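You operate a simulated robot arm through the tools that you are given. There is no shell and no other tool.

The job below is to be done with a simulated robot arm. You get a single attempt, and the scene is never put back.

TASK
Move the pouch from the latch box to the low steel frame and clamp it.
Fine: free the orange latch to slide the lid; close the lid and set the latch to HOLD again; the other pouches stay.

The check looks at the end state, three seconds after you hand in, the way a careful person would. Anything else that was tipped, shoved, dropped, spilled or broken makes it a failure. A push-on lid holds only when it is set on centred and level and pressed home; a screw cap is set on level and turned clockwise until tight.

THE ROBOT
A 7-joint arm with a two-finger parallel gripper, fixed in place. Base frame: the origin is at the foot of the arm, x ahead of it, y to its left, z up; the work surface is at about z = 800. Readings come in mm, rad, newtons and seconds.
With the tool pointing down near the work surface it reaches from about 440 to 920 mm from the base axis. Its first joint turns from -2.496 to 2.496 rad. Payload 3 kg.
Tool frame: the origin (TCP) lies between the finger pads and is the grasp point; the fingertips stand 30 mm ahead of it; z points along the fingers, y is the line along which they close. Largest opening 94 mm; finger width 28, thickness 10; the body of the gripper, 50 by 96 mm, starts 55 mm behind the TCP.
Orientation is that of the tool frame in the base frame, as a unit quaternion [x, y, z, w]. With the fingers straight down and closing along the base's y, the tool's x points along the base's -x, its y along +y and its z along -z.

THE INTERFACE
- The arm moves only by the tool play_rows. Its argument "motion" is a list of rows, each a list of 2 entries, a list of its own where there are three numbers: the shift along the tool's x, y, z in mm, then the turn, a rotation vector about the tool's x, y, z in rad. In form: [[[x, y, z], [ax, ay, az]], ...]. A call has 1 to 20 rows; each row is the pose to reach, as a shift and turn from the pose commanded when the call began, along the tool's axes at that moment. "claw" is the finger opening in mm, from 0 to 94, set as the call begins (left out, the last holds). A row lasts 0.2 s, in which the tool goes at most 50 mm and 0.15 rad; a call with a longer step from one row to the next is refused whole, and so is a gripper value outside its range. Where a pose cannot be reached the arm comes as near as it can. A force on the tool above 70 N (or 10 N above the force at the start of the call, whichever is more), or a blocked arm, ends the call early, and 0.2 s more pass. Each finger travels about 72 mm/s and halts on what it meets, pressing with about 39 N; the grip force reading is that of the motor and also rises with nothing between the fingers. The clock runs only during rows and for 0.2 s after the last one: add rows that repeat a pose to give the fingers time. The reply holds the time, the measured pose of the TCP, the force on the tool along the base axes, the opening and the grip force, in the units named above and with some noise, with the torque about the TCP (base axes, N m) and any sound that the robot's microphone picked up.
- Cameras (640 x 400 px; columns grow to the right, rows downward): "scene" is fixed at [50.8, 501.3, 1377.9]; the picture's right is [0.07, -1.00, 0.00], its down [-0.58, -0.04, -0.82] and it looks along [0.81, 0.05, -0.58] (base axes); focal length 339 px, centre (320, 200). "wrist" rides on the gripper at [76, 14, -102] in the tool frame; the picture's right is [-0.18, 0.98, 0.00], its down [-0.75, -0.14, -0.64] and it looks along [-0.63, -0.12, 0.77] (tool axes); focal length 243 px, centre (320, 200).
- capture(camera): a new picture of that camera. The clock stands still meanwhile.
- locate(camera, pixels): for up to 12 pixels [column, row] of the newest picture of that camera ("zoom" is the newest enlarged one), the place [x, y, z] in the base frame of the surface seen there, good to about 2 mm. The clock stands still meanwhile.
- close_up(camera, box): a new picture of the part [left, top, right, bottom] of that camera's present view, enlarged. The clock stands still meanwhile.
- hand_in(): hands the job in; it is judged then, once.

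Unless the task says otherwise, let go and move clear before handing in.

The tools are called as a command line: name --argument value ..., lists and objects as JSON in quotes. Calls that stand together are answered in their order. play_rows: Moves the arm, as the interface text tells. Its arguments: {"type":"object","properties":{"motion":{"type":"array","items":{"type":"array"}},"claw":{"type":"number"}},"required":["motion"]} The other tools are called the same way: capture (camera) takes a picture; locate (camera, pixels) gives the place of the surface under pixels of a picture; close_up (camera, box) takes an enlarged picture of a part of a camera's view; hand_in () hands the job in.

At the start:

```text
time_s: 0.0
tool_pos: [530.8, 525.0, 1066.8]
tcp_rot: [0.0, 1.0, -0.001, -0.001]
force: [-0.7, -0.2, -0.5]
torque: [0.0, -0.02, 0.01]
width: 94.0
grasp_force: 0.0
```

scene: 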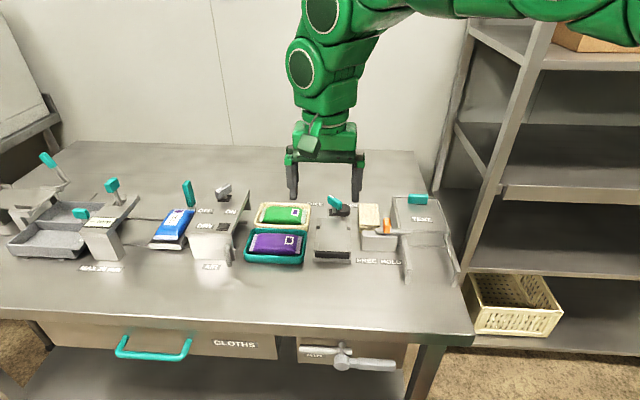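
wrist: 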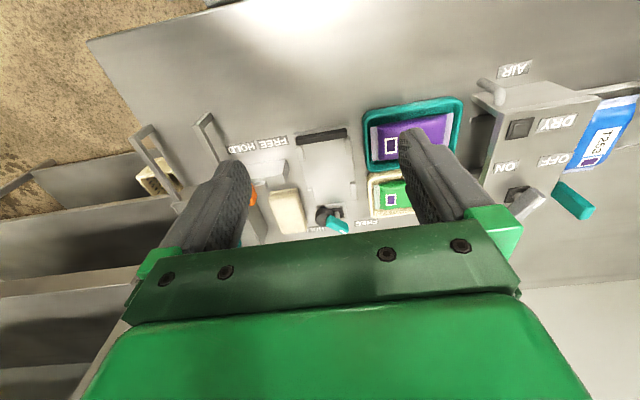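

The first pictures show trays with pouches (scene ~(280,228)), an orange latch at ~(387,226) beside a FREE/HOLD label, and a low frame near (333,235). I'll enlarge the relevant regions before moving.

close_up --camera "scene" --box '[290, 170, 470, 290]'

close_up --camera "scene" --box '[140, 170, 320, 290]'

close_up --camera "scene" --box '[0, 140, 180, 290]'

close_up --camera "wrist" --box '[120, 90, 400, 260]'

```text
3.33 times, centred on (380, 230) of scene
```

zoom: 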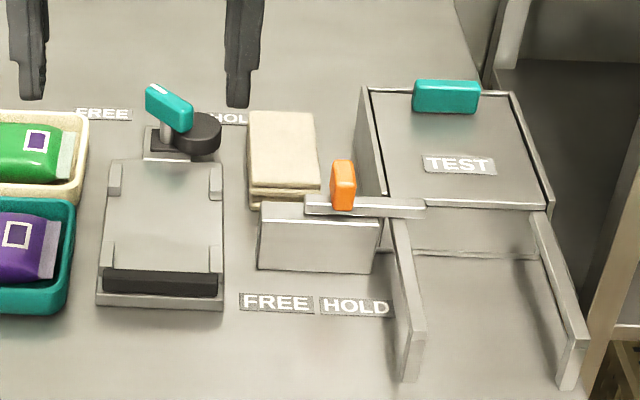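

```text
3.33 times, centred on (230, 230) of scene
```

zoom: 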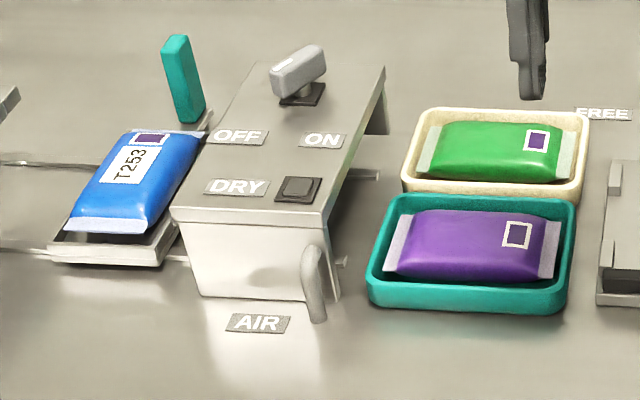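

```text
2.67 times, centred on (90, 215) of scene
```

zoom: 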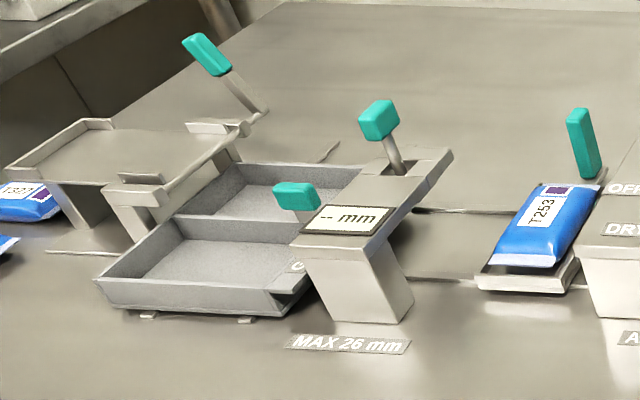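

```text
2.29 times, centred on (260, 175) of wrist
```

zoom: 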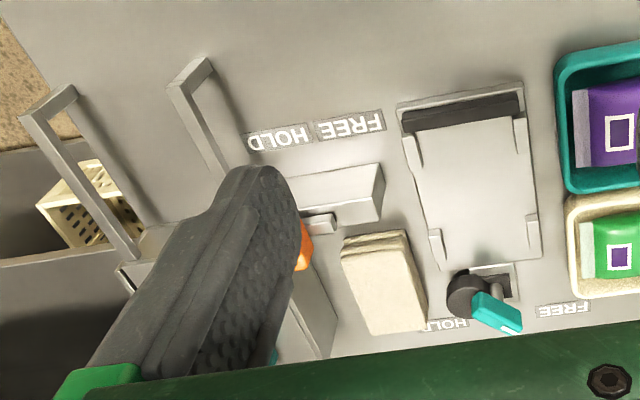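

The latch box (TEST lid, orange latch on a bar against HOLD) and the low frame with a FREE/HOLD cam lever are clear in the zooms. Next I measure key points of both from the scene picture.

close_up --camera "scene" --box '[380, 185, 470, 245]'

locate --camera "zoom" --pixels '[[100, 100], [300, 100]]'

close_up --camera "scene" --box '[290, 170, 470, 290]'

locate --camera "zoom" --pixels '[[343, 170], [343, 200], [320, 206], [415, 208], [268, 215], [365, 225], [275, 303], [355, 307], [445, 85], [445, 105], [420, 83], [475, 85]]'

locate --camera "zoom" --pixels '[[375, 95], [510, 95], [545, 205], [398, 205], [395, 230], [545, 220], [412, 345], [570, 350], [460, 165], [470, 235], [470, 300], [430, 250]]'

locate --camera "zoom" --pixels '[[165, 95], [185, 120], [195, 130], [215, 130], [115, 170], [215, 170], [160, 220], [108, 260], [215, 260], [160, 275], [160, 300], [285, 140]]'

```text
6.67 times, centred on (425, 215) of scene
```

zoom: 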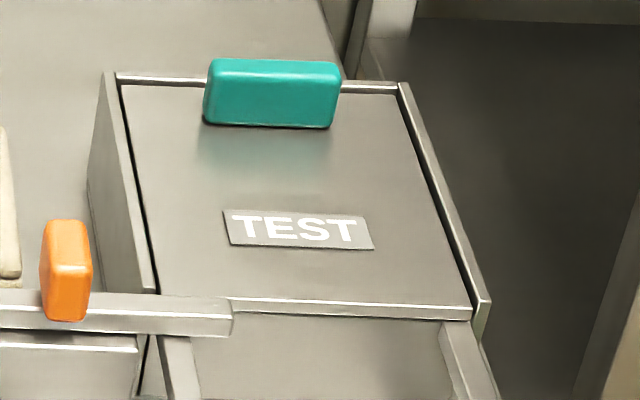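

```text
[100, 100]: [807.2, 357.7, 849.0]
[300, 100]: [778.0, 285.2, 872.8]
```

```text
3.33 times, centred on (380, 230) of scene
```

zoom: 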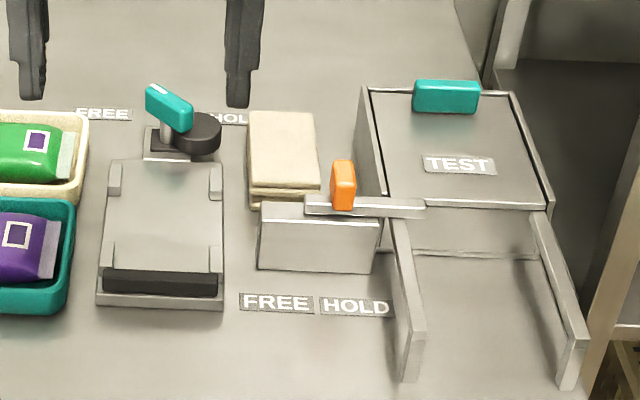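

```text
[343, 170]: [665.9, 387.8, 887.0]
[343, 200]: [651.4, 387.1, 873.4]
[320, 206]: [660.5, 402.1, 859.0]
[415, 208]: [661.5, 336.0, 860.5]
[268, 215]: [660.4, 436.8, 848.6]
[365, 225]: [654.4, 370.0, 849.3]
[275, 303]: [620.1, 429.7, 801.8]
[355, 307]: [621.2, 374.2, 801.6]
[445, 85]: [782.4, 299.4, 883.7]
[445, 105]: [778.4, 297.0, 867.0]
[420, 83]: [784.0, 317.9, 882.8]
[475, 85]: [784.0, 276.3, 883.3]
```

```text
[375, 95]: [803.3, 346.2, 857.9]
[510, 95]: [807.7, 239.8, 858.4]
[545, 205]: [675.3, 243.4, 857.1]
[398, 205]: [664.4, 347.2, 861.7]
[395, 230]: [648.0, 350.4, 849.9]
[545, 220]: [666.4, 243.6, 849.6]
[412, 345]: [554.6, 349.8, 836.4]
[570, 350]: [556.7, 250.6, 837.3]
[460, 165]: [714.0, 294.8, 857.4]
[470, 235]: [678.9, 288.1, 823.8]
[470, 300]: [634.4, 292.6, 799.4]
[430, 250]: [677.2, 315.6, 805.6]
```

```text
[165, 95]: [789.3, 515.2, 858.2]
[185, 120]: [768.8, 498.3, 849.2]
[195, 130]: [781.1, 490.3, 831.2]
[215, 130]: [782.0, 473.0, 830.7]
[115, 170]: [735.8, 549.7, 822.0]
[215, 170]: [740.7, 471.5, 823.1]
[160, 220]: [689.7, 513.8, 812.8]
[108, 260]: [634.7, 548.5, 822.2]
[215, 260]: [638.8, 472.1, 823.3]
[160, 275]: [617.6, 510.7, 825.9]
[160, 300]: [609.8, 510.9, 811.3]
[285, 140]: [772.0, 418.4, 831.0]
```

The box lid top is at z≈857 (handle at x≈778, y 276–318), the latch knob at (660,387,875), and the frame floor at z≈813 spanning x 610–750, y 471–550. I'll move the wrist camera over the frame's cam lever for a closer look.

play_rows --motion '[[[-38, -1, 10], [0, 0, 0]], [[-76, -2, 20], [0, 0, 0]], [[-114, -4, 30], [0, 0, 0]], [[-150, -5, 40], [0, 0, 0]], [[-150, -5, 40], [0, 0, 0]]]'

capture --camera "wrist"

close_up --camera "wrist" --box '[220, 20, 460, 230]'

```text
time_s: 1.2
tool_pos: [681.7, 518.9, 1027.8]
tcp_rot: [0.0, 1.0, 0.001, 0.0]
force: [0.0, 1.4, 0.2]
torque: [-0.01, 0.02, -0.01]
width: 94.0
grasp_force: 0.1
```

```text
taken
```

wrist: 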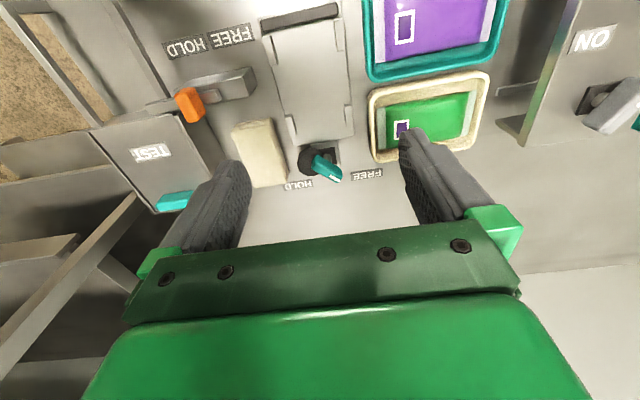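

```text
1.90 times, centred on (340, 125) of wrist
```

zoom: 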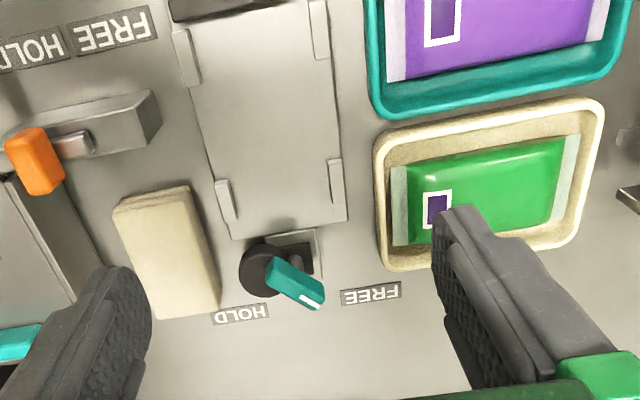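

close_up --camera "wrist" --box '[280, 130, 400, 205]'

close_up --camera "scene" --box '[310, 190, 370, 230]'

```text
5.33 times, centred on (340, 168) of wrist
```

zoom: 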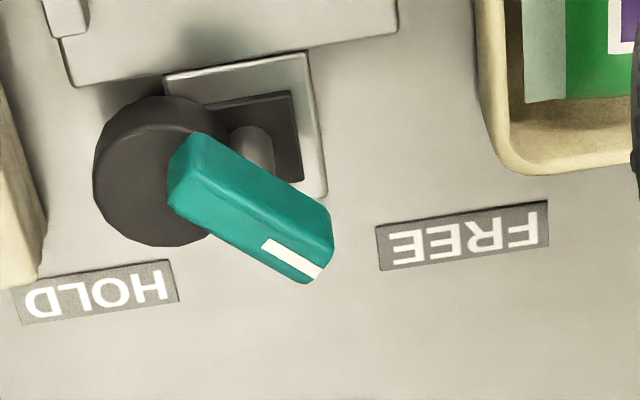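

```text
10.00 times, centred on (340, 210) of scene
```

zoom: 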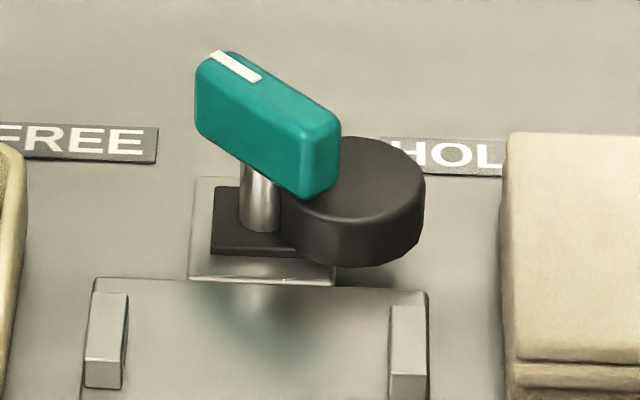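

The cam knob's white mark points to FREE and the black eccentric disc sits to the −y side; turning clockwise from above toward HOLD swings the disc toward the frame. I'll measure the knob, shaft and labels.

locate --camera "zoom" --pixels '[[220, 65], [255, 75], [275, 90], [320, 120], [320, 170], [205, 120], [260, 210], [350, 150], [400, 170], [350, 230], [90, 140], [430, 155]]'

close_up --camera "wrist" --box '[280, 130, 400, 205]'

locate --camera "zoom" --pixels '[[185, 150], [220, 165], [255, 195], [300, 225], [310, 265], [280, 260], [190, 200], [130, 130], [150, 230], [258, 150], [460, 235], [95, 290]]'

```text
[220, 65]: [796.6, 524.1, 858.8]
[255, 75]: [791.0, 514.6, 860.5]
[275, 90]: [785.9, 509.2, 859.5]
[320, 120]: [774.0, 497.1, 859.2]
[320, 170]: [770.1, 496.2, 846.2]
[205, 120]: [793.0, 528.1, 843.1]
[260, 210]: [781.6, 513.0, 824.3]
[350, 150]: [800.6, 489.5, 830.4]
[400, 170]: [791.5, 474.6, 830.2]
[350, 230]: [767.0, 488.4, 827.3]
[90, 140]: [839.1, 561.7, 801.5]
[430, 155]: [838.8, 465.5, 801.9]
```

```text
5.33 times, centred on (340, 168) of wrist
```

zoom: 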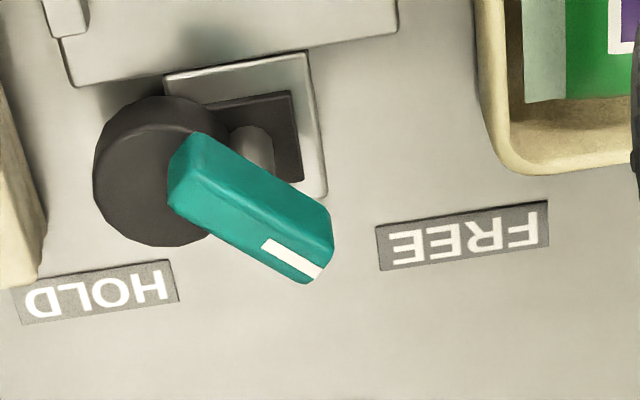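

```text
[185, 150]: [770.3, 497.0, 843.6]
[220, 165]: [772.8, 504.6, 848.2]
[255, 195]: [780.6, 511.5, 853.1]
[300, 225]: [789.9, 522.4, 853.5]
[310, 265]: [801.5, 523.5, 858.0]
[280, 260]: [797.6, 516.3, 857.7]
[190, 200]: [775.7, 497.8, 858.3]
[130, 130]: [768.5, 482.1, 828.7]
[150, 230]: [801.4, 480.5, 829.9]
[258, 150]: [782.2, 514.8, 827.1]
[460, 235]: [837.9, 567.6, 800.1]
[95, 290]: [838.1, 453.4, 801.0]
```

The shaft of the cam is near (785,512), its knob spans z 841–859 and the labels sit at ±44°, so HOLD is an ~88° clockwise turn. Now I take a closer look at the orange latch (wrist 188,105) and lid handle.

close_up --camera "wrist" --box '[130, 20, 290, 130]'

locate --camera "zoom" --pixels '[[190, 290], [225, 290], [200, 375], [265, 390], [275, 370], [210, 305], [330, 300], [345, 280], [100, 330], [480, 200], [370, 340], [250, 340]]'

close_up --camera "scene" --box '[355, 205, 425, 255]'

locate --camera "zoom" --pixels '[[275, 120], [315, 130], [260, 180], [315, 200], [290, 190], [180, 170], [230, 190], [350, 190], [500, 190], [545, 190], [100, 190], [340, 230]]'

```text
3.64 times, centred on (210, 75) of wrist
```

zoom: 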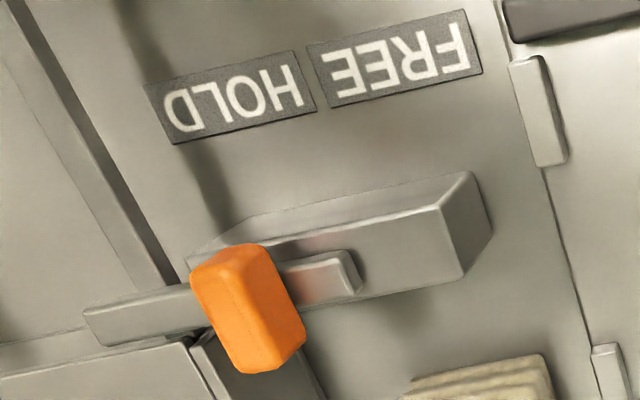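

```text
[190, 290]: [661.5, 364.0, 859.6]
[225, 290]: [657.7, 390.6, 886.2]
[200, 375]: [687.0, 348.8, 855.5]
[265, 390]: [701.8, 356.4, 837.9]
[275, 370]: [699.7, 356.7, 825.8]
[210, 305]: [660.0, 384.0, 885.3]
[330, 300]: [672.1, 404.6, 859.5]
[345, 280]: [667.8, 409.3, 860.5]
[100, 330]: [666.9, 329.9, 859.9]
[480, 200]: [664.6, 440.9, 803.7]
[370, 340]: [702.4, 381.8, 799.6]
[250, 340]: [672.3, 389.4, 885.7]
```

```text
8.00 times, centred on (390, 230) of scene
```

zoom: 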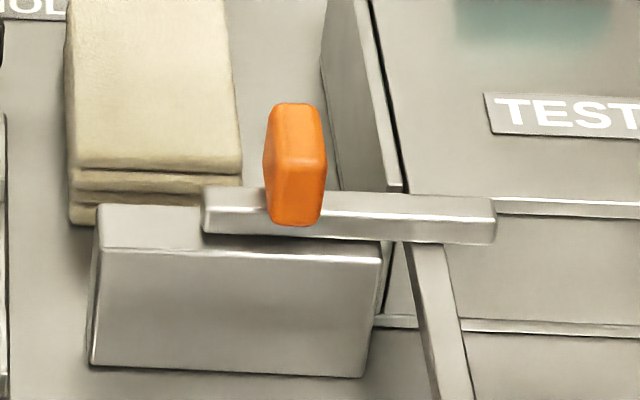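

```text
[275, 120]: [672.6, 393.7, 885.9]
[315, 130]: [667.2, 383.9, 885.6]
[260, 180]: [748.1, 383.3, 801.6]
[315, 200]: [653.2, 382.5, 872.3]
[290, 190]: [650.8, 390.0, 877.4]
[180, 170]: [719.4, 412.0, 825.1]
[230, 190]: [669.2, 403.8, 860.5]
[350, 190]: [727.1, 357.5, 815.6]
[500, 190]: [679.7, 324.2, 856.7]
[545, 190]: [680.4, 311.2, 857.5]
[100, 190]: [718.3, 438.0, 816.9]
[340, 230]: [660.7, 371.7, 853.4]
```

The latch knob spans x 651–674, y 381–394, z 860–886 on a bar along y. I'll move above it (TCP ≈ 662, 388, 940) with the fingers opened to 44 mm and closing along y.

play_rows --motion '[[[5, -33, 22], [0, 0, 0]], [[10, -66, 44], [0, 0, 0]], [[15, -99, 66], [0, 0, 0]], [[19, -131.5, 87], [0, 0, 0]], [[19, -131.5, 87], [0, 0, 0]], [[19, -131.5, 87], [0, 0, 0]]]' --claw 44

capture --camera "wrist"

capture --camera "scene"

```text
time_s: 2.6
tool_pos: [659.4, 385.2, 938.8]
tcp_rot: [0.0, 1.0, 0.0, 0.0]
force: [-1.1, 0.3, -0.1]
torque: [0.01, 0.03, 0.01]
width: 43.7
grasp_force: 0.0
```

```text
taken
```

wrist: 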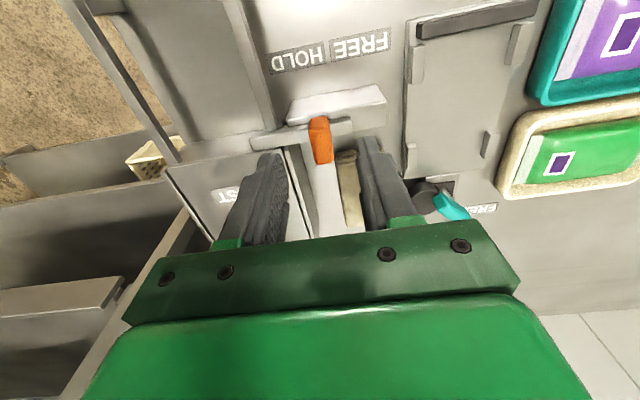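

```text
taken
```

scene: 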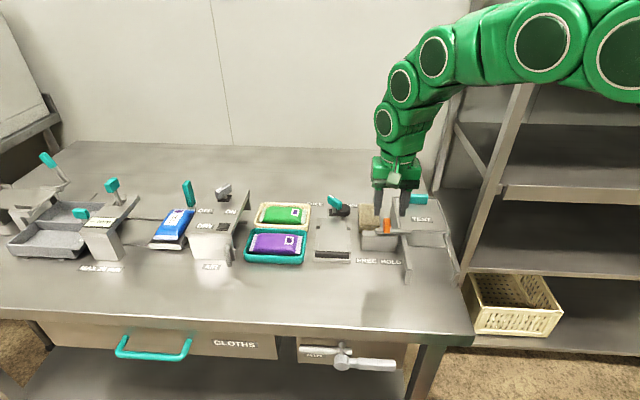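

The fingers straddle the latch knob (wrist 320,140). I'll re-read the pose with a still row to judge the noise before going down.

play_rows --motion '[[[0, 0, 0], [0, 0, 0]]]'

play_rows --motion '[[[0, 0, 0], [0, 0, 0]]]'

locate --camera "wrist" --pixels '[[318, 122], [315, 130], [325, 130], [320, 155], [375, 150], [268, 165]]'

```text
time_s: 3.0
tool_pos: [660.4, 386.4, 940.6]
tcp_rot: [0.0, 1.0, 0.0, 0.001]
force: [0.3, -0.1, 1.1]
torque: [0.0, -0.01, -0.01]
width: 44.1
grasp_force: 0.0
```

```text
time_s: 3.4
tool_pos: [660.3, 385.1, 939.9]
tcp_rot: [0.0, 1.0, 0.0, -0.001]
force: [0.4, -0.3, -1.0]
torque: [0.0, 0.02, -0.01]
width: 44.3
grasp_force: 0.1
```

```text
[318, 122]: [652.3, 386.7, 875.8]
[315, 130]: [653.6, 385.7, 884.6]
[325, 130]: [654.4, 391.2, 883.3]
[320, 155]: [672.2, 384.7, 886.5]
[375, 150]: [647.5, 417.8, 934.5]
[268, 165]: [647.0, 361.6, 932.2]
```

Readings average (660.3, 385.6, 940), so the knob at (662, 387.5) needs a 2 mm shift. I descend 45 mm with the fingers open, then close in a second call.

play_rows --motion '[[[-1, 1, 15], [0, 0, 0]], [[-2, 2, 30], [0, 0, 0]], [[-2, 2, 40], [0, 0, 0]], [[-2, 2, 45], [0, 0, 0]], [[-2, 2, 45], [0, 0, 0]]]'

capture --camera "wrist"

close_up --camera "scene" --box '[350, 180, 450, 250]'

```text
time_s: 4.6
tool_pos: [662.3, 389.5, 895.8]
tcp_rot: [0.0, 1.0, 0.001, -0.001]
force: [0.4, 0.5, -0.4]
torque: [-0.02, 0.0, -0.01]
width: 43.8
grasp_force: 0.0
```

```text
taken
```

wrist: 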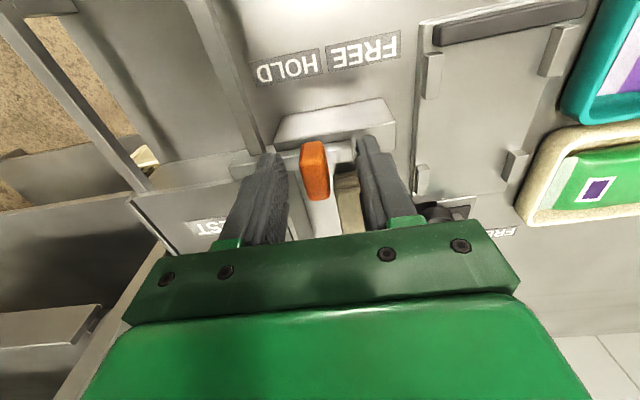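

```text
5.71 times, centred on (400, 215) of scene
```

zoom: 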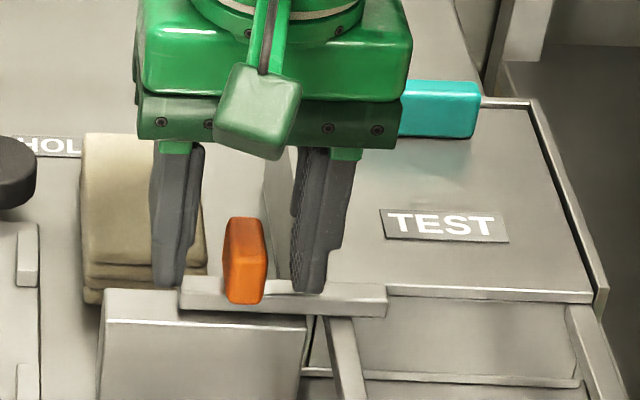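

The fingers hang around the knob just above the bar. I close on the knob.

play_rows --motion '[[[0, 0, 0], [0, 0, 0]], [[0, 0, 0], [0, 0, 0]], [[0, 0, 0], [0, 0, 0]]]' --claw 8

```text
time_s: 5.4
tool_pos: [662.2, 389.2, 895.5]
tcp_rot: [0.0, 1.0, 0.001, 0.0]
force: [0.1, -0.5, -1.8]
torque: [-0.02, -0.04, 0.0]
width: 14.2
grasp_force: 45.2
```

The grip holds at 14.2 mm (knob width). I slide it toward FREE (+y) in small steps, watching the force.

play_rows --motion '[[[0, 4, 0], [0, 0, 0]], [[0, 8, 0], [0, 0, 0]], [[0, 12, 0], [0, 0, 0]], [[0, 16, 0], [0, 0, 0]], [[0, 20, 0], [0, 0, 0]], [[0, 20, 0], [0, 0, 0]]]'

close_up --camera "scene" --box '[350, 180, 450, 250]'

```text
time_s: 6.8
tool_pos: [662.3, 410.2, 895.2]
tcp_rot: [0.0, 1.0, 0.001, 0.0]
force: [-2.9, 0.0, 14.2]
torque: [0.01, -0.56, 0.02]
width: 14.5
grasp_force: 45.0
```

```text
5.71 times, centred on (400, 215) of scene
```

zoom: 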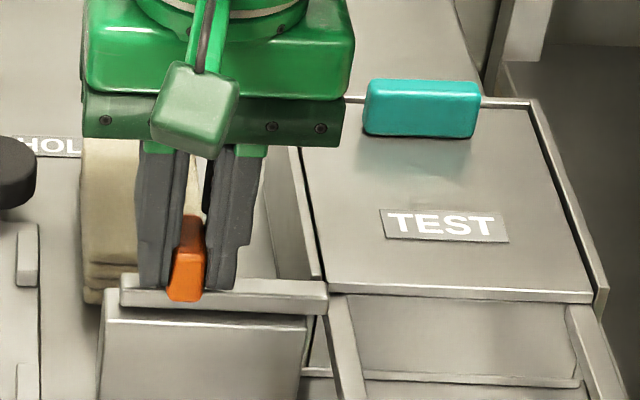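

The bar end has retracted to about the box wall; forces remain small. I continue further toward FREE.

play_rows --motion '[[[0, 4, 0], [0, 0, 0]], [[0, 8, 0], [0, 0, 0]], [[0, 12, 0], [0, 0, 0]], [[0, 16, 0], [0, 0, 0]], [[0, 20, 0], [0, 0, 0]], [[0, 20, 0], [0, 0, 0]]]'

close_up --camera "scene" --box '[330, 180, 430, 260]'

```text
time_s: 8.0
tool_pos: [661.6, 421.9, 894.6]
tcp_rot: [0.002, 1.0, -0.005, -0.003]
force: [-13.0, -18.2, 16.8]
torque: [0.07, 0.7, 0.34]
width: 14.3
grasp_force: 45.4
stopped in row 5: the force on the tool passed its limit at 78 N (the readings are from after the stop); the commanded pose is now the measured one
```

```text
5.00 times, centred on (380, 220) of scene
```

zoom: 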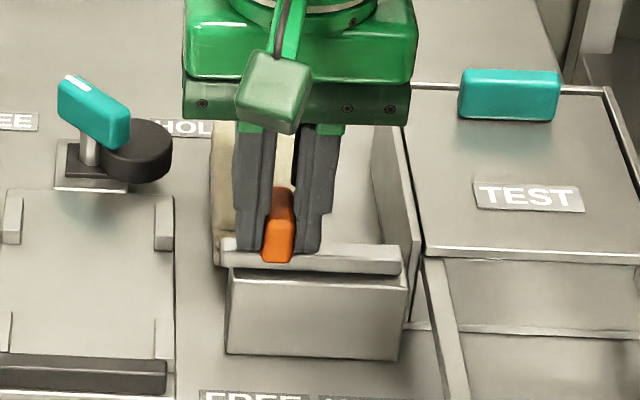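

The slider hit its end stop at y≈422 (34 mm travel) and the bar end now clears the box front. I release and rise.

play_rows --motion '[[[0, -1, 0], [0, 0, 0]], [[0, -1, 0], [0, 0, 0]], [[0, -1, 0], [0, 0, 0]]]' --claw 40

play_rows --motion '[[[0, 0, -25], [0, 0, 0]], [[0, 0, -60], [0, 0, 0]], [[0, 0, -100], [0, 0, 0]], [[0, 0, -100], [0, 0, 0]]]'

capture --camera "scene"

close_up --camera "scene" --box '[330, 180, 470, 280]'

```text
time_s: 8.8
tool_pos: [663.6, 421.1, 894.4]
tcp_rot: [0.004, 1.0, -0.004, -0.004]
force: [1.2, -0.5, -0.4]
torque: [0.01, 0.0, 0.0]
width: 40.1
grasp_force: 0.0
```

```text
time_s: 9.8
tool_pos: [664.4, 422.3, 994.2]
tcp_rot: [0.002, 1.0, -0.004, -0.003]
force: [0.5, -0.5, 0.8]
torque: [0.02, 0.0, -0.01]
width: 40.0
grasp_force: 0.1
```

```text
taken
```

scene: 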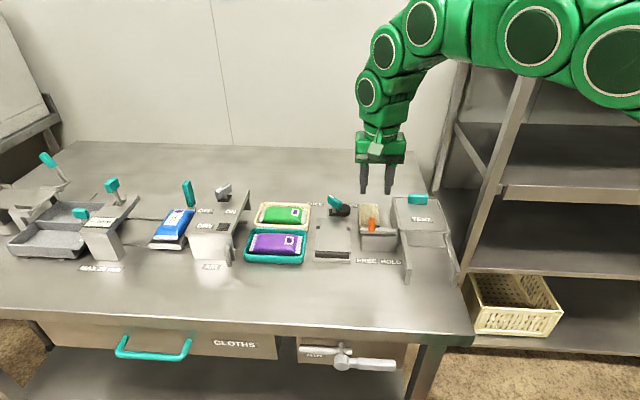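

```text
4.00 times, centred on (400, 230) of scene
```

zoom: 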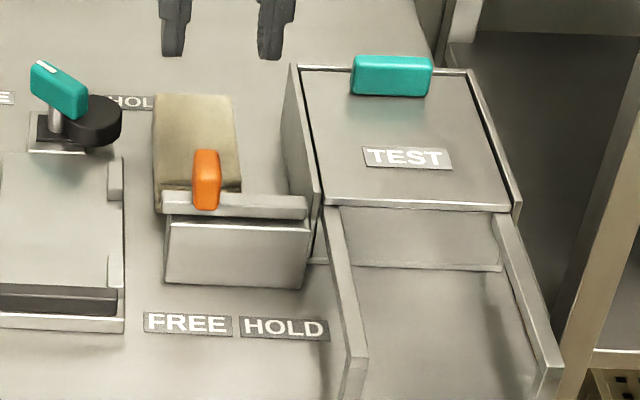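

The latch sits at FREE and stays there. Next I measure the lid handle (zoom 392,75) and box rims.

locate --camera "zoom" --pixels '[[356, 58], [428, 60], [355, 90], [428, 92], [392, 58], [392, 66], [392, 85], [205, 155], [205, 195], [300, 205], [318, 190], [338, 215]]'

close_up --camera "scene" --box '[390, 180, 450, 220]'

locate --camera "zoom" --pixels '[[193, 135], [178, 150], [180, 210], [380, 150], [375, 215], [280, 145], [280, 165], [280, 200], [280, 230], [140, 165], [420, 180], [120, 160]]'

```text
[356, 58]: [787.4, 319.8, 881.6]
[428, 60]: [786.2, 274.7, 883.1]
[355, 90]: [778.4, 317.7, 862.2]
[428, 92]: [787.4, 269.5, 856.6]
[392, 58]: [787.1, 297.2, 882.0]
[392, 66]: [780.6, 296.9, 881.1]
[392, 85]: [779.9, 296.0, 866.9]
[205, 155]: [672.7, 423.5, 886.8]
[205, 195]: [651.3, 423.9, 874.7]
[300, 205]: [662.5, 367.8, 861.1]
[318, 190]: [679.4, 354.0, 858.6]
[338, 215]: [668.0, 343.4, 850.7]
```

```text
10.00 times, centred on (420, 200) of scene
```

zoom: 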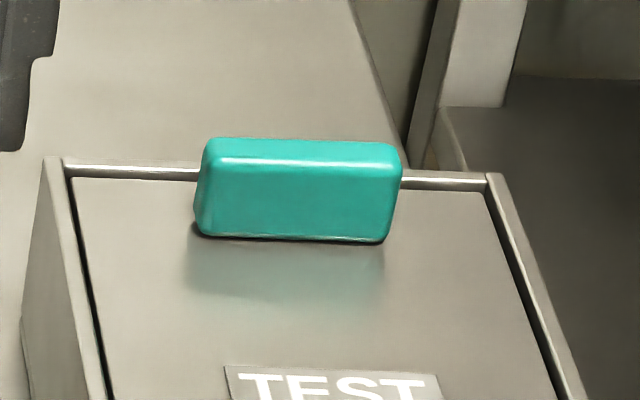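

```text
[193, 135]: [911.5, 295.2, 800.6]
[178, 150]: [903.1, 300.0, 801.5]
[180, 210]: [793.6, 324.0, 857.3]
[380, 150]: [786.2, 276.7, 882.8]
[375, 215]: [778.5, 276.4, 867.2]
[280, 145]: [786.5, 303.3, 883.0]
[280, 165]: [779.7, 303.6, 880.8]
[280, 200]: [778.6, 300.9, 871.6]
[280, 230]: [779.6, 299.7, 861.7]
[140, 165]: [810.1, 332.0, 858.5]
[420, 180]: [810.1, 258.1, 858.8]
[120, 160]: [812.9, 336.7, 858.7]
```

The handle spans x 778–790, y 275–320, z 860–883. I move above it with a 76 mm opening, then check.

play_rows --motion '[[[-24, -25, 8], [0, 0, 0]], [[-48, -50, 18], [0, 0, 0]], [[-72, -75, 28], [0, 0, 0]], [[-96, -100, 38], [0, 0, 0]], [[-120, -125, 48], [0, 0, 0]], [[-120, -125, 48], [0, 0, 0]], [[-120, -125, 48], [0, 0, 0]]]' --claw 76

capture --camera "wrist"

close_up --camera "scene" --box '[350, 150, 470, 250]'

```text
time_s: 11.4
tool_pos: [783.9, 297.9, 947.7]
tcp_rot: [0.003, 1.0, -0.004, -0.004]
force: [-0.6, 0.5, 0.1]
torque: [0.0, 0.02, 0.02]
width: 75.7
grasp_force: 0.1
```

```text
taken
```

wrist: 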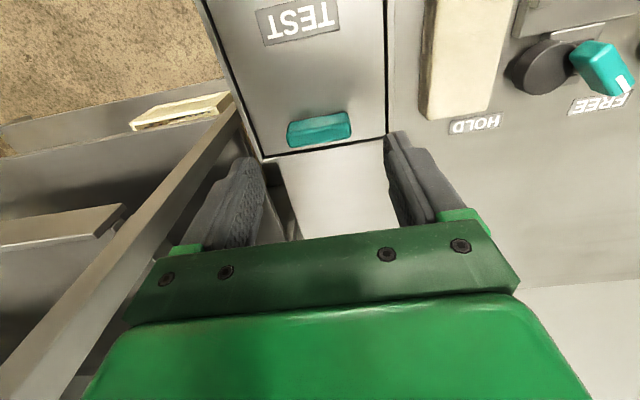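

```text
4.00 times, centred on (410, 200) of scene
```

zoom: 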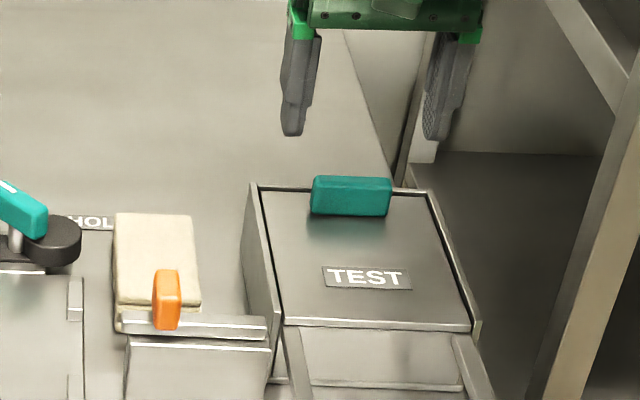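

The gripper is centred over the handle with the shelf post to its right (zoom ~430,120). I'll check the post's distance and handle thickness before descending.

locate --camera "zoom" --pixels '[[408, 150], [425, 100], [350, 180], [350, 190], [605, 150], [540, 330]]'

locate --camera "wrist" --pixels '[[320, 118], [320, 128], [320, 138], [345, 130], [294, 135], [320, 142], [180, 150], [220, 140], [120, 230]]'

```text
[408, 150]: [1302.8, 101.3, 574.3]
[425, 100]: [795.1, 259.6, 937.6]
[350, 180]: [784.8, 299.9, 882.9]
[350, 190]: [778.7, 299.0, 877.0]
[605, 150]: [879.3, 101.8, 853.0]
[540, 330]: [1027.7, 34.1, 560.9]
```

```text
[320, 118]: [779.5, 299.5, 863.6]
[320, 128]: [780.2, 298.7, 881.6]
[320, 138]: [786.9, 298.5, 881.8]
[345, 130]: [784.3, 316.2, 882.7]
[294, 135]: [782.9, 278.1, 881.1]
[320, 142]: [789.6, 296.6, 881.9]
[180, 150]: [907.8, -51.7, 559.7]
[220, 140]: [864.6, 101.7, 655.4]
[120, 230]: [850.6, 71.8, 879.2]
```

The shelf is at y≈102, well clear; handle centre is (785, 298). I descend to TCP z≈895 and close on the handle's y faces.

play_rows --motion '[[[-1, 0, 18], [0, 0, 0]], [[-1, 0, 36], [0, 0, 0]], [[-1, 0, 47], [0, 0, 0]], [[-1, 0, 52], [0, 0, 0]], [[-1, 0, 52], [0, 0, 0]]]'

play_rows --motion '[[[0, 0, 0], [0, 0, 0]], [[0, 0, 0], [0, 0, 0]], [[0, 0, 0], [0, 0, 0]], [[0, 0, 0], [0, 0, 0]]]' --claw 36

close_up --camera "scene" --box '[350, 150, 470, 250]'

```text
time_s: 12.6
tool_pos: [783.7, 297.0, 894.9]
tcp_rot: [0.003, 1.0, -0.004, -0.003]
force: [-0.9, -1.0, -1.0]
torque: [0.01, 0.02, 0.01]
width: 76.0
grasp_force: 0.1
```

```text
time_s: 13.6
tool_pos: [782.8, 295.3, 894.1]
tcp_rot: [0.003, 1.0, -0.005, -0.004]
force: [-4.6, -21.6, 0.9]
torque: [0.03, 0.18, 0.27]
width: 49.4
grasp_force: 44.3
```

```text
4.00 times, centred on (410, 200) of scene
```

zoom: 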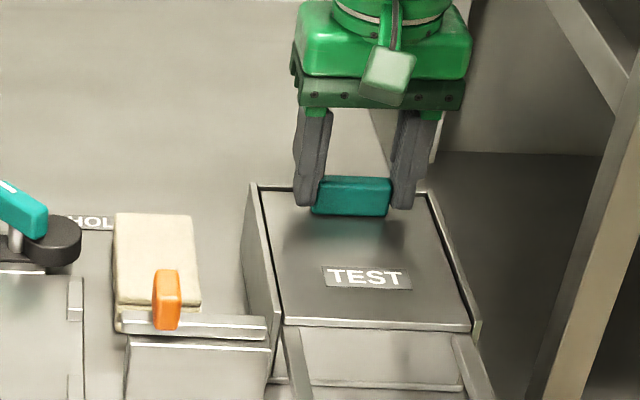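

The handle is gripped at 49.4 mm with a −22 N side force, so the handle's centre is ~2 mm toward −y; I shift to relieve it and start pulling the lid toward −x.

play_rows --motion '[[[0, -1, 0], [0, 0, 0]], [[0, -2, 0], [0, 0, 0]], [[0, -2, 0], [0, 0, 0]]]'

play_rows --motion '[[[5, 0, 0], [0, 0, 0]], [[10, 0, 0], [0, 0, 0]], [[15, 0, 0], [0, 0, 0]], [[20, 0, 0], [0, 0, 0]], [[20, 0, 0], [0, 0, 0]]]'

close_up --camera "scene" --box '[350, 150, 470, 250]'

```text
time_s: 14.4
tool_pos: [782.4, 295.0, 894.9]
tcp_rot: [0.002, 1.0, -0.005, -0.004]
force: [0.3, -12.4, -7.2]
torque: [0.61, -0.43, 0.12]
width: 49.4
grasp_force: 45.3
```

```text
time_s: 15.6
tool_pos: [763.5, 295.7, 894.8]
tcp_rot: [0.002, 1.0, -0.005, -0.003]
force: [0.8, -4.4, -3.0]
torque: [0.69, -0.05, 0.54]
width: 49.5
grasp_force: 45.2
```

```text
4.00 times, centred on (410, 200) of scene
```

zoom: 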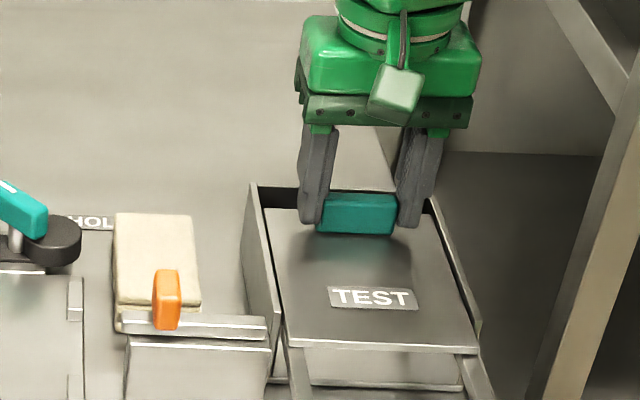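

The lid moved 19 mm with little force. I keep pulling another ~100 mm in gentle steps.

play_rows --motion '[[[8, 0, 0], [0, 0, 0]], [[16, 0, 0], [0, 0, 0]], [[24, 0, 0], [0, 0, 0]], [[32, 0, 0], [0, 0, 0]], [[40, 0, 0], [0, 0, 0]], [[48, 0, 0], [0, 0, 0]], [[56, 0, 0], [0, 0, 0]], [[64, 0, 0], [0, 0, 0]], [[70, 0, 0], [0, 0, 0]], [[70, 0, 0], [0, 0, 0]]]'

close_up --camera "scene" --box '[340, 150, 480, 290]'

```text
time_s: 17.8
tool_pos: [693.3, 295.3, 894.6]
tcp_rot: [0.002, 1.0, -0.005, -0.004]
force: [0.5, -7.9, -24.9]
torque: [0.79, -0.69, 0.25]
width: 49.6
grasp_force: 45.3
```

```text
2.86 times, centred on (410, 220) of scene
```

zoom: 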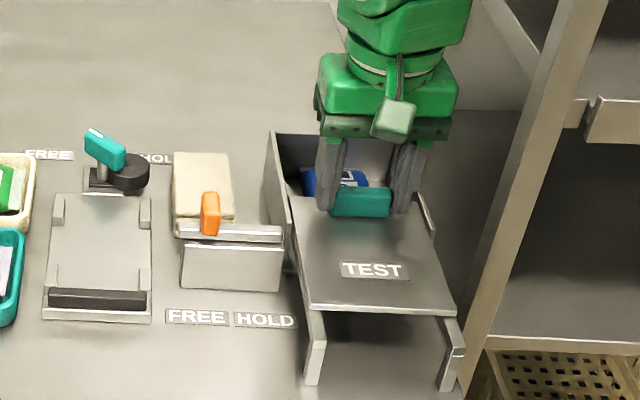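

A blue pouch is visible inside; the lid is 90 mm open. I pull on, lowering 0.7 mm to relieve the −25 N vertical force.

play_rows --motion '[[[6, 0, 0.5], [0, 0, 0]], [[12, 0, 0.7], [0, 0, 0]], [[18, 0, 0.8], [0, 0, 0]], [[24, 0, 0.9], [0, 0, 0]], [[30, 0, 0.9], [0, 0, 0]], [[35, 0, 0.9], [0, 0, 0]], [[35, 0, 0.9], [0, 0, 0]]]'

close_up --camera "scene" --box '[340, 150, 480, 290]'

```text
time_s: 19.4
tool_pos: [660.3, 294.2, 895.8]
tcp_rot: [0.002, 1.0, -0.004, 0.0]
force: [46.7, -0.7, -4.1]
torque: [0.74, -1.08, 0.34]
width: 49.7
grasp_force: 44.4
```

```text
2.86 times, centred on (410, 220) of scene
```

zoom: 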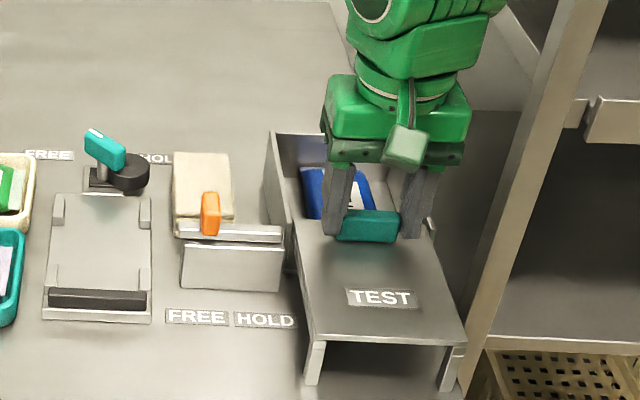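

The +47 N x force shows the lid reached its stop after ~123 mm. I back off slightly, open and rise above the box.

play_rows --motion '[[[-1.5, 0, 0], [0, 0, 0]], [[-1.5, 0, 0], [0, 0, 0]]]'

play_rows --motion '[[[0, 0, 0], [0, 0, 0]], [[0, 0, 0], [0, 0, 0]], [[0, 0, -30], [0, 0, 0]], [[0, 0, -70], [0, 0, 0]], [[0, 0, -115], [0, 0, 0]], [[0, 0, -115], [0, 0, 0]]]' --claw 76

capture --camera "wrist"

close_up --camera "scene" --box '[370, 170, 470, 280]'

```text
time_s: 20.0
tool_pos: [662.0, 295.1, 895.1]
tcp_rot: [0.002, 1.0, -0.004, -0.003]
force: [21.7, -4.5, 34.6]
torque: [0.03, -0.16, 0.17]
width: 49.7
grasp_force: 44.6
```

```text
time_s: 21.4
tool_pos: [659.6, 296.3, 1011.5]
tcp_rot: [0.004, 1.0, -0.005, -0.003]
force: [0.0, 0.4, -0.3]
torque: [0.0, -0.01, -0.02]
width: 76.0
grasp_force: 0.1
```

```text
taken
```

wrist: 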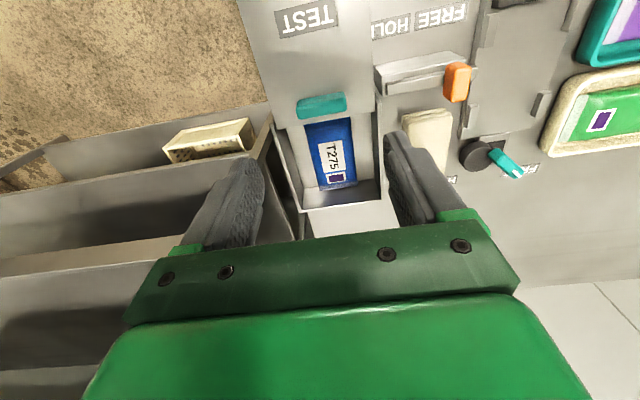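

```text
3.64 times, centred on (420, 225) of scene
```

zoom: 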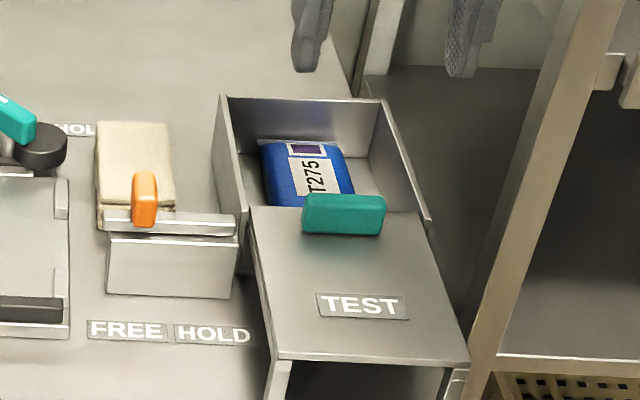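

The open box holds blue pouch T275 (wrist 333,150). I'll enlarge and locate its edges.

close_up --camera "wrist" --box '[270, 85, 400, 215]'

locate --camera "zoom" --pixels '[[110, 170], [255, 150], [150, 320], [260, 300], [280, 310], [160, 335], [200, 200], [140, 250], [250, 220], [200, 300], [190, 360], [330, 300]]'

close_up --camera "scene" --box '[420, 190, 480, 240]'

locate --camera "zoom" --pixels '[[140, 120], [300, 120], [150, 200], [340, 180], [220, 160], [160, 230], [120, 190], [400, 200], [380, 140], [100, 60], [60, 150], [200, 100]]'

```text
3.08 times, centred on (335, 150) of wrist
```

zoom: 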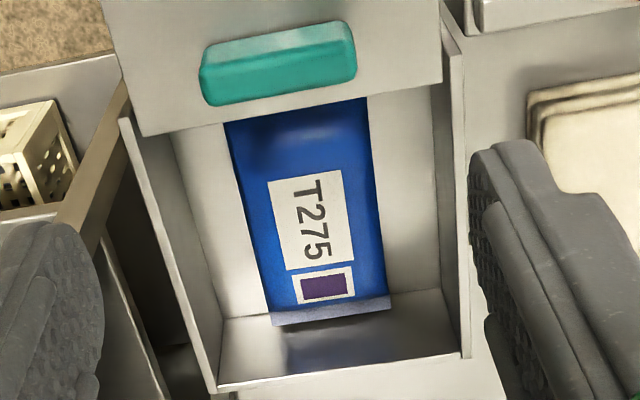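

```text
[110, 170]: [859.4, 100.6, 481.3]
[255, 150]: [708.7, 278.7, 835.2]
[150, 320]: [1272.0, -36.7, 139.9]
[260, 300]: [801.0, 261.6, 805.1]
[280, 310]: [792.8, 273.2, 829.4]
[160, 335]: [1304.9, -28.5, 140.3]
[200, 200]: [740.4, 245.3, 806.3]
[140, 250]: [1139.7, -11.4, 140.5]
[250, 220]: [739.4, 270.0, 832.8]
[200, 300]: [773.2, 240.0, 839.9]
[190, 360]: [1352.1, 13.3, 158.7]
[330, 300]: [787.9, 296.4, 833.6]
```

```text
8.00 times, centred on (450, 215) of scene
```

zoom: 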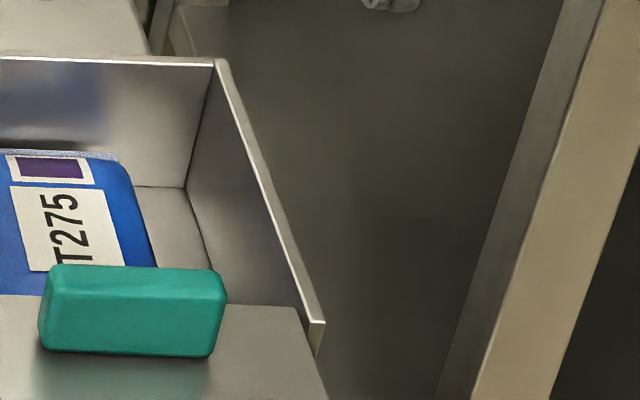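

```text
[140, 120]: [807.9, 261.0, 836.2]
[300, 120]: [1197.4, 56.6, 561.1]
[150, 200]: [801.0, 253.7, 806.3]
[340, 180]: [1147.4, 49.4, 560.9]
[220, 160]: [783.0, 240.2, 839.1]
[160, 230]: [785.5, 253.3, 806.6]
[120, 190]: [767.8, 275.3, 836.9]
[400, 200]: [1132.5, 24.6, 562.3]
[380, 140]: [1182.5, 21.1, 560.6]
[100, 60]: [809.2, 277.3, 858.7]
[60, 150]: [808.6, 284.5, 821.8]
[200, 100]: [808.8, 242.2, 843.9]
```

The box floor is at z≈806 and the pouch top at ≈836. I need its side edges more precisely, so I re-zoom the wrist view and sample across it.

close_up --camera "wrist" --box '[300, 105, 380, 205]'

locate --camera "zoom" --pixels '[[80, 70], [100, 70], [150, 70], [200, 70], [225, 70], [240, 70], [85, 180], [110, 180], [160, 180], [220, 180], [245, 180], [262, 180]]'

locate --camera "zoom" --pixels '[[130, 310], [200, 310], [250, 310], [150, 335], [200, 328], [260, 320], [130, 270], [255, 260], [60, 180], [300, 200], [200, 120], [340, 250]]'

```text
4.00 times, centred on (340, 155) of wrist
```

zoom: 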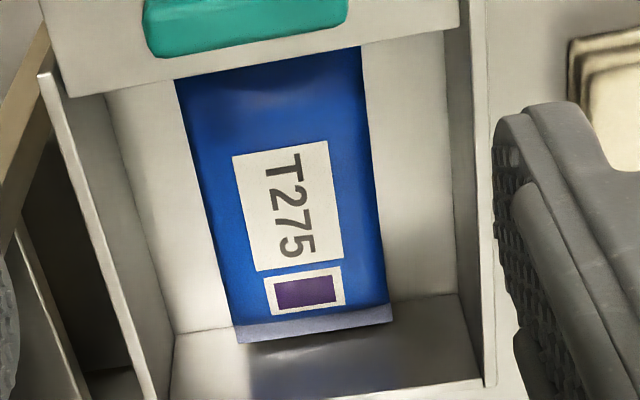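

```text
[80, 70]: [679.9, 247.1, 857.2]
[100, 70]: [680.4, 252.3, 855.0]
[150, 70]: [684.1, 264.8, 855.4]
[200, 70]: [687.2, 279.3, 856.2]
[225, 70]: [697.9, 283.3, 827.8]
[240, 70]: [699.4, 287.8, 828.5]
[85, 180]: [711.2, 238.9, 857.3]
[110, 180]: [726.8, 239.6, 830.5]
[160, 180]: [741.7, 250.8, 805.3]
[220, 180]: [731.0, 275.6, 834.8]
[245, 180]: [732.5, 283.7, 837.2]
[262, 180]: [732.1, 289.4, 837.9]
```

```text
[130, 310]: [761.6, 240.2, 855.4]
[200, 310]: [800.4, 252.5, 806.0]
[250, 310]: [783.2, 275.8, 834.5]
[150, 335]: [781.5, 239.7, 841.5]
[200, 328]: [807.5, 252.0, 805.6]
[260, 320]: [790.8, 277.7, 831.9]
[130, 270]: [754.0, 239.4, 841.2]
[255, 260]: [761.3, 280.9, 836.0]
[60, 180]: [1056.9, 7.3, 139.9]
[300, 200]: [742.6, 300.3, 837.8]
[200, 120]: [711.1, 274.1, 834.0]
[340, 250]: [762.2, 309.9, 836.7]
```

I sample the pouch's left and right edges and the end seal in the same zoom.

locate --camera "zoom" --pixels '[[207, 180], [212, 180], [360, 180], [368, 180], [233, 290], [240, 290], [376, 285], [384, 285], [190, 100], [196, 100], [355, 100], [363, 100]]'

locate --camera "zoom" --pixels '[[240, 335], [315, 325], [388, 312], [300, 315], [390, 180], [430, 180], [465, 180], [480, 180], [455, 60], [470, 340], [330, 130], [270, 350]]'

```text
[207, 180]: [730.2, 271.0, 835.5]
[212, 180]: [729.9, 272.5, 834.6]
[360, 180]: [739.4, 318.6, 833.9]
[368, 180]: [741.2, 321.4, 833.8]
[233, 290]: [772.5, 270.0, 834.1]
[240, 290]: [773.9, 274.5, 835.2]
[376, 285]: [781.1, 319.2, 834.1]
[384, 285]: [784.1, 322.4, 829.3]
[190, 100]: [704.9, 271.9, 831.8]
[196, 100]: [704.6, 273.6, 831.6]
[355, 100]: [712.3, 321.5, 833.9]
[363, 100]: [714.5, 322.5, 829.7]
```

```text
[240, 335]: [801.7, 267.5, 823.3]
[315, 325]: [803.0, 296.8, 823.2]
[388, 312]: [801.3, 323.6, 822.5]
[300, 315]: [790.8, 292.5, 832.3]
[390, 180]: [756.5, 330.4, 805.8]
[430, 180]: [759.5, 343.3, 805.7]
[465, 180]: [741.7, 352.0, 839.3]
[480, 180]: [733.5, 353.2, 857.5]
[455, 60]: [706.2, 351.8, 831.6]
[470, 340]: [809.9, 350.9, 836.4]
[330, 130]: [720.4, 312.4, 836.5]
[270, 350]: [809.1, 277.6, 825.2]
```

The pouch spans y 270–323 (centre 296.7), z 806–837, with its far seal end at x≈803; its near end is hidden by the lid. I'll measure the sister pouch T253 for the length, and the frame geometry.

close_up --camera "scene" --box '[140, 190, 210, 260]'

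locate --camera "zoom" --pixels '[[130, 340], [130, 325], [200, 335], [330, 125], [300, 140], [120, 290], [240, 300], [390, 130], [260, 220], [275, 120], [350, 150], [160, 300]]'

close_up --camera "scene" --box '[310, 195, 360, 265]'

locate --camera "zoom" --pixels '[[160, 130], [175, 120], [175, 150], [330, 150], [345, 150], [160, 280], [330, 280], [250, 305], [250, 325], [250, 345], [250, 150], [250, 250]]'

```text
5.71 times, centred on (175, 225) of scene
```

zoom: 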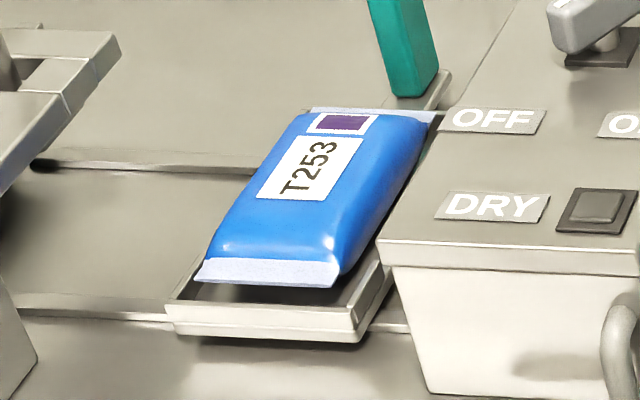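

```text
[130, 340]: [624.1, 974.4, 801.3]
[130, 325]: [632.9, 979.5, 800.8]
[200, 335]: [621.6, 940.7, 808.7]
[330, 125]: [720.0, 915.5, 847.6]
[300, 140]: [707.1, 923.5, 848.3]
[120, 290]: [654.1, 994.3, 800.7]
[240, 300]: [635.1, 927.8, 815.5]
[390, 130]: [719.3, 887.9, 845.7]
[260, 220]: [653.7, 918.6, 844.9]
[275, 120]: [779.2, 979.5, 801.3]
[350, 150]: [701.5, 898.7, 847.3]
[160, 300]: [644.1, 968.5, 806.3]
```

```text
5.71 times, centred on (335, 230) of scene
```

zoom: 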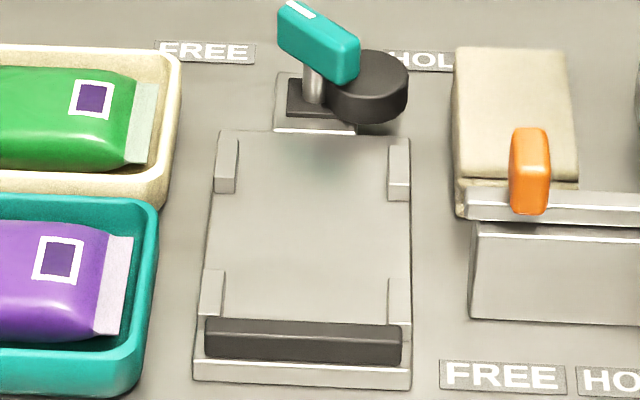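

```text
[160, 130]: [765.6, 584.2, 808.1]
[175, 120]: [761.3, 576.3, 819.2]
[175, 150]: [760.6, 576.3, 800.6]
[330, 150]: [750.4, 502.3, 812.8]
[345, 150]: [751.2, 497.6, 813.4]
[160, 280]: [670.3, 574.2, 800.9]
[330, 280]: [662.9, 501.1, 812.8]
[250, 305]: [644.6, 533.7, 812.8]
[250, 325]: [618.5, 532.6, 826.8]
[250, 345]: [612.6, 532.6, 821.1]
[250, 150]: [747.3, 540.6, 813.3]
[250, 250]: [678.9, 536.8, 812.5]
```

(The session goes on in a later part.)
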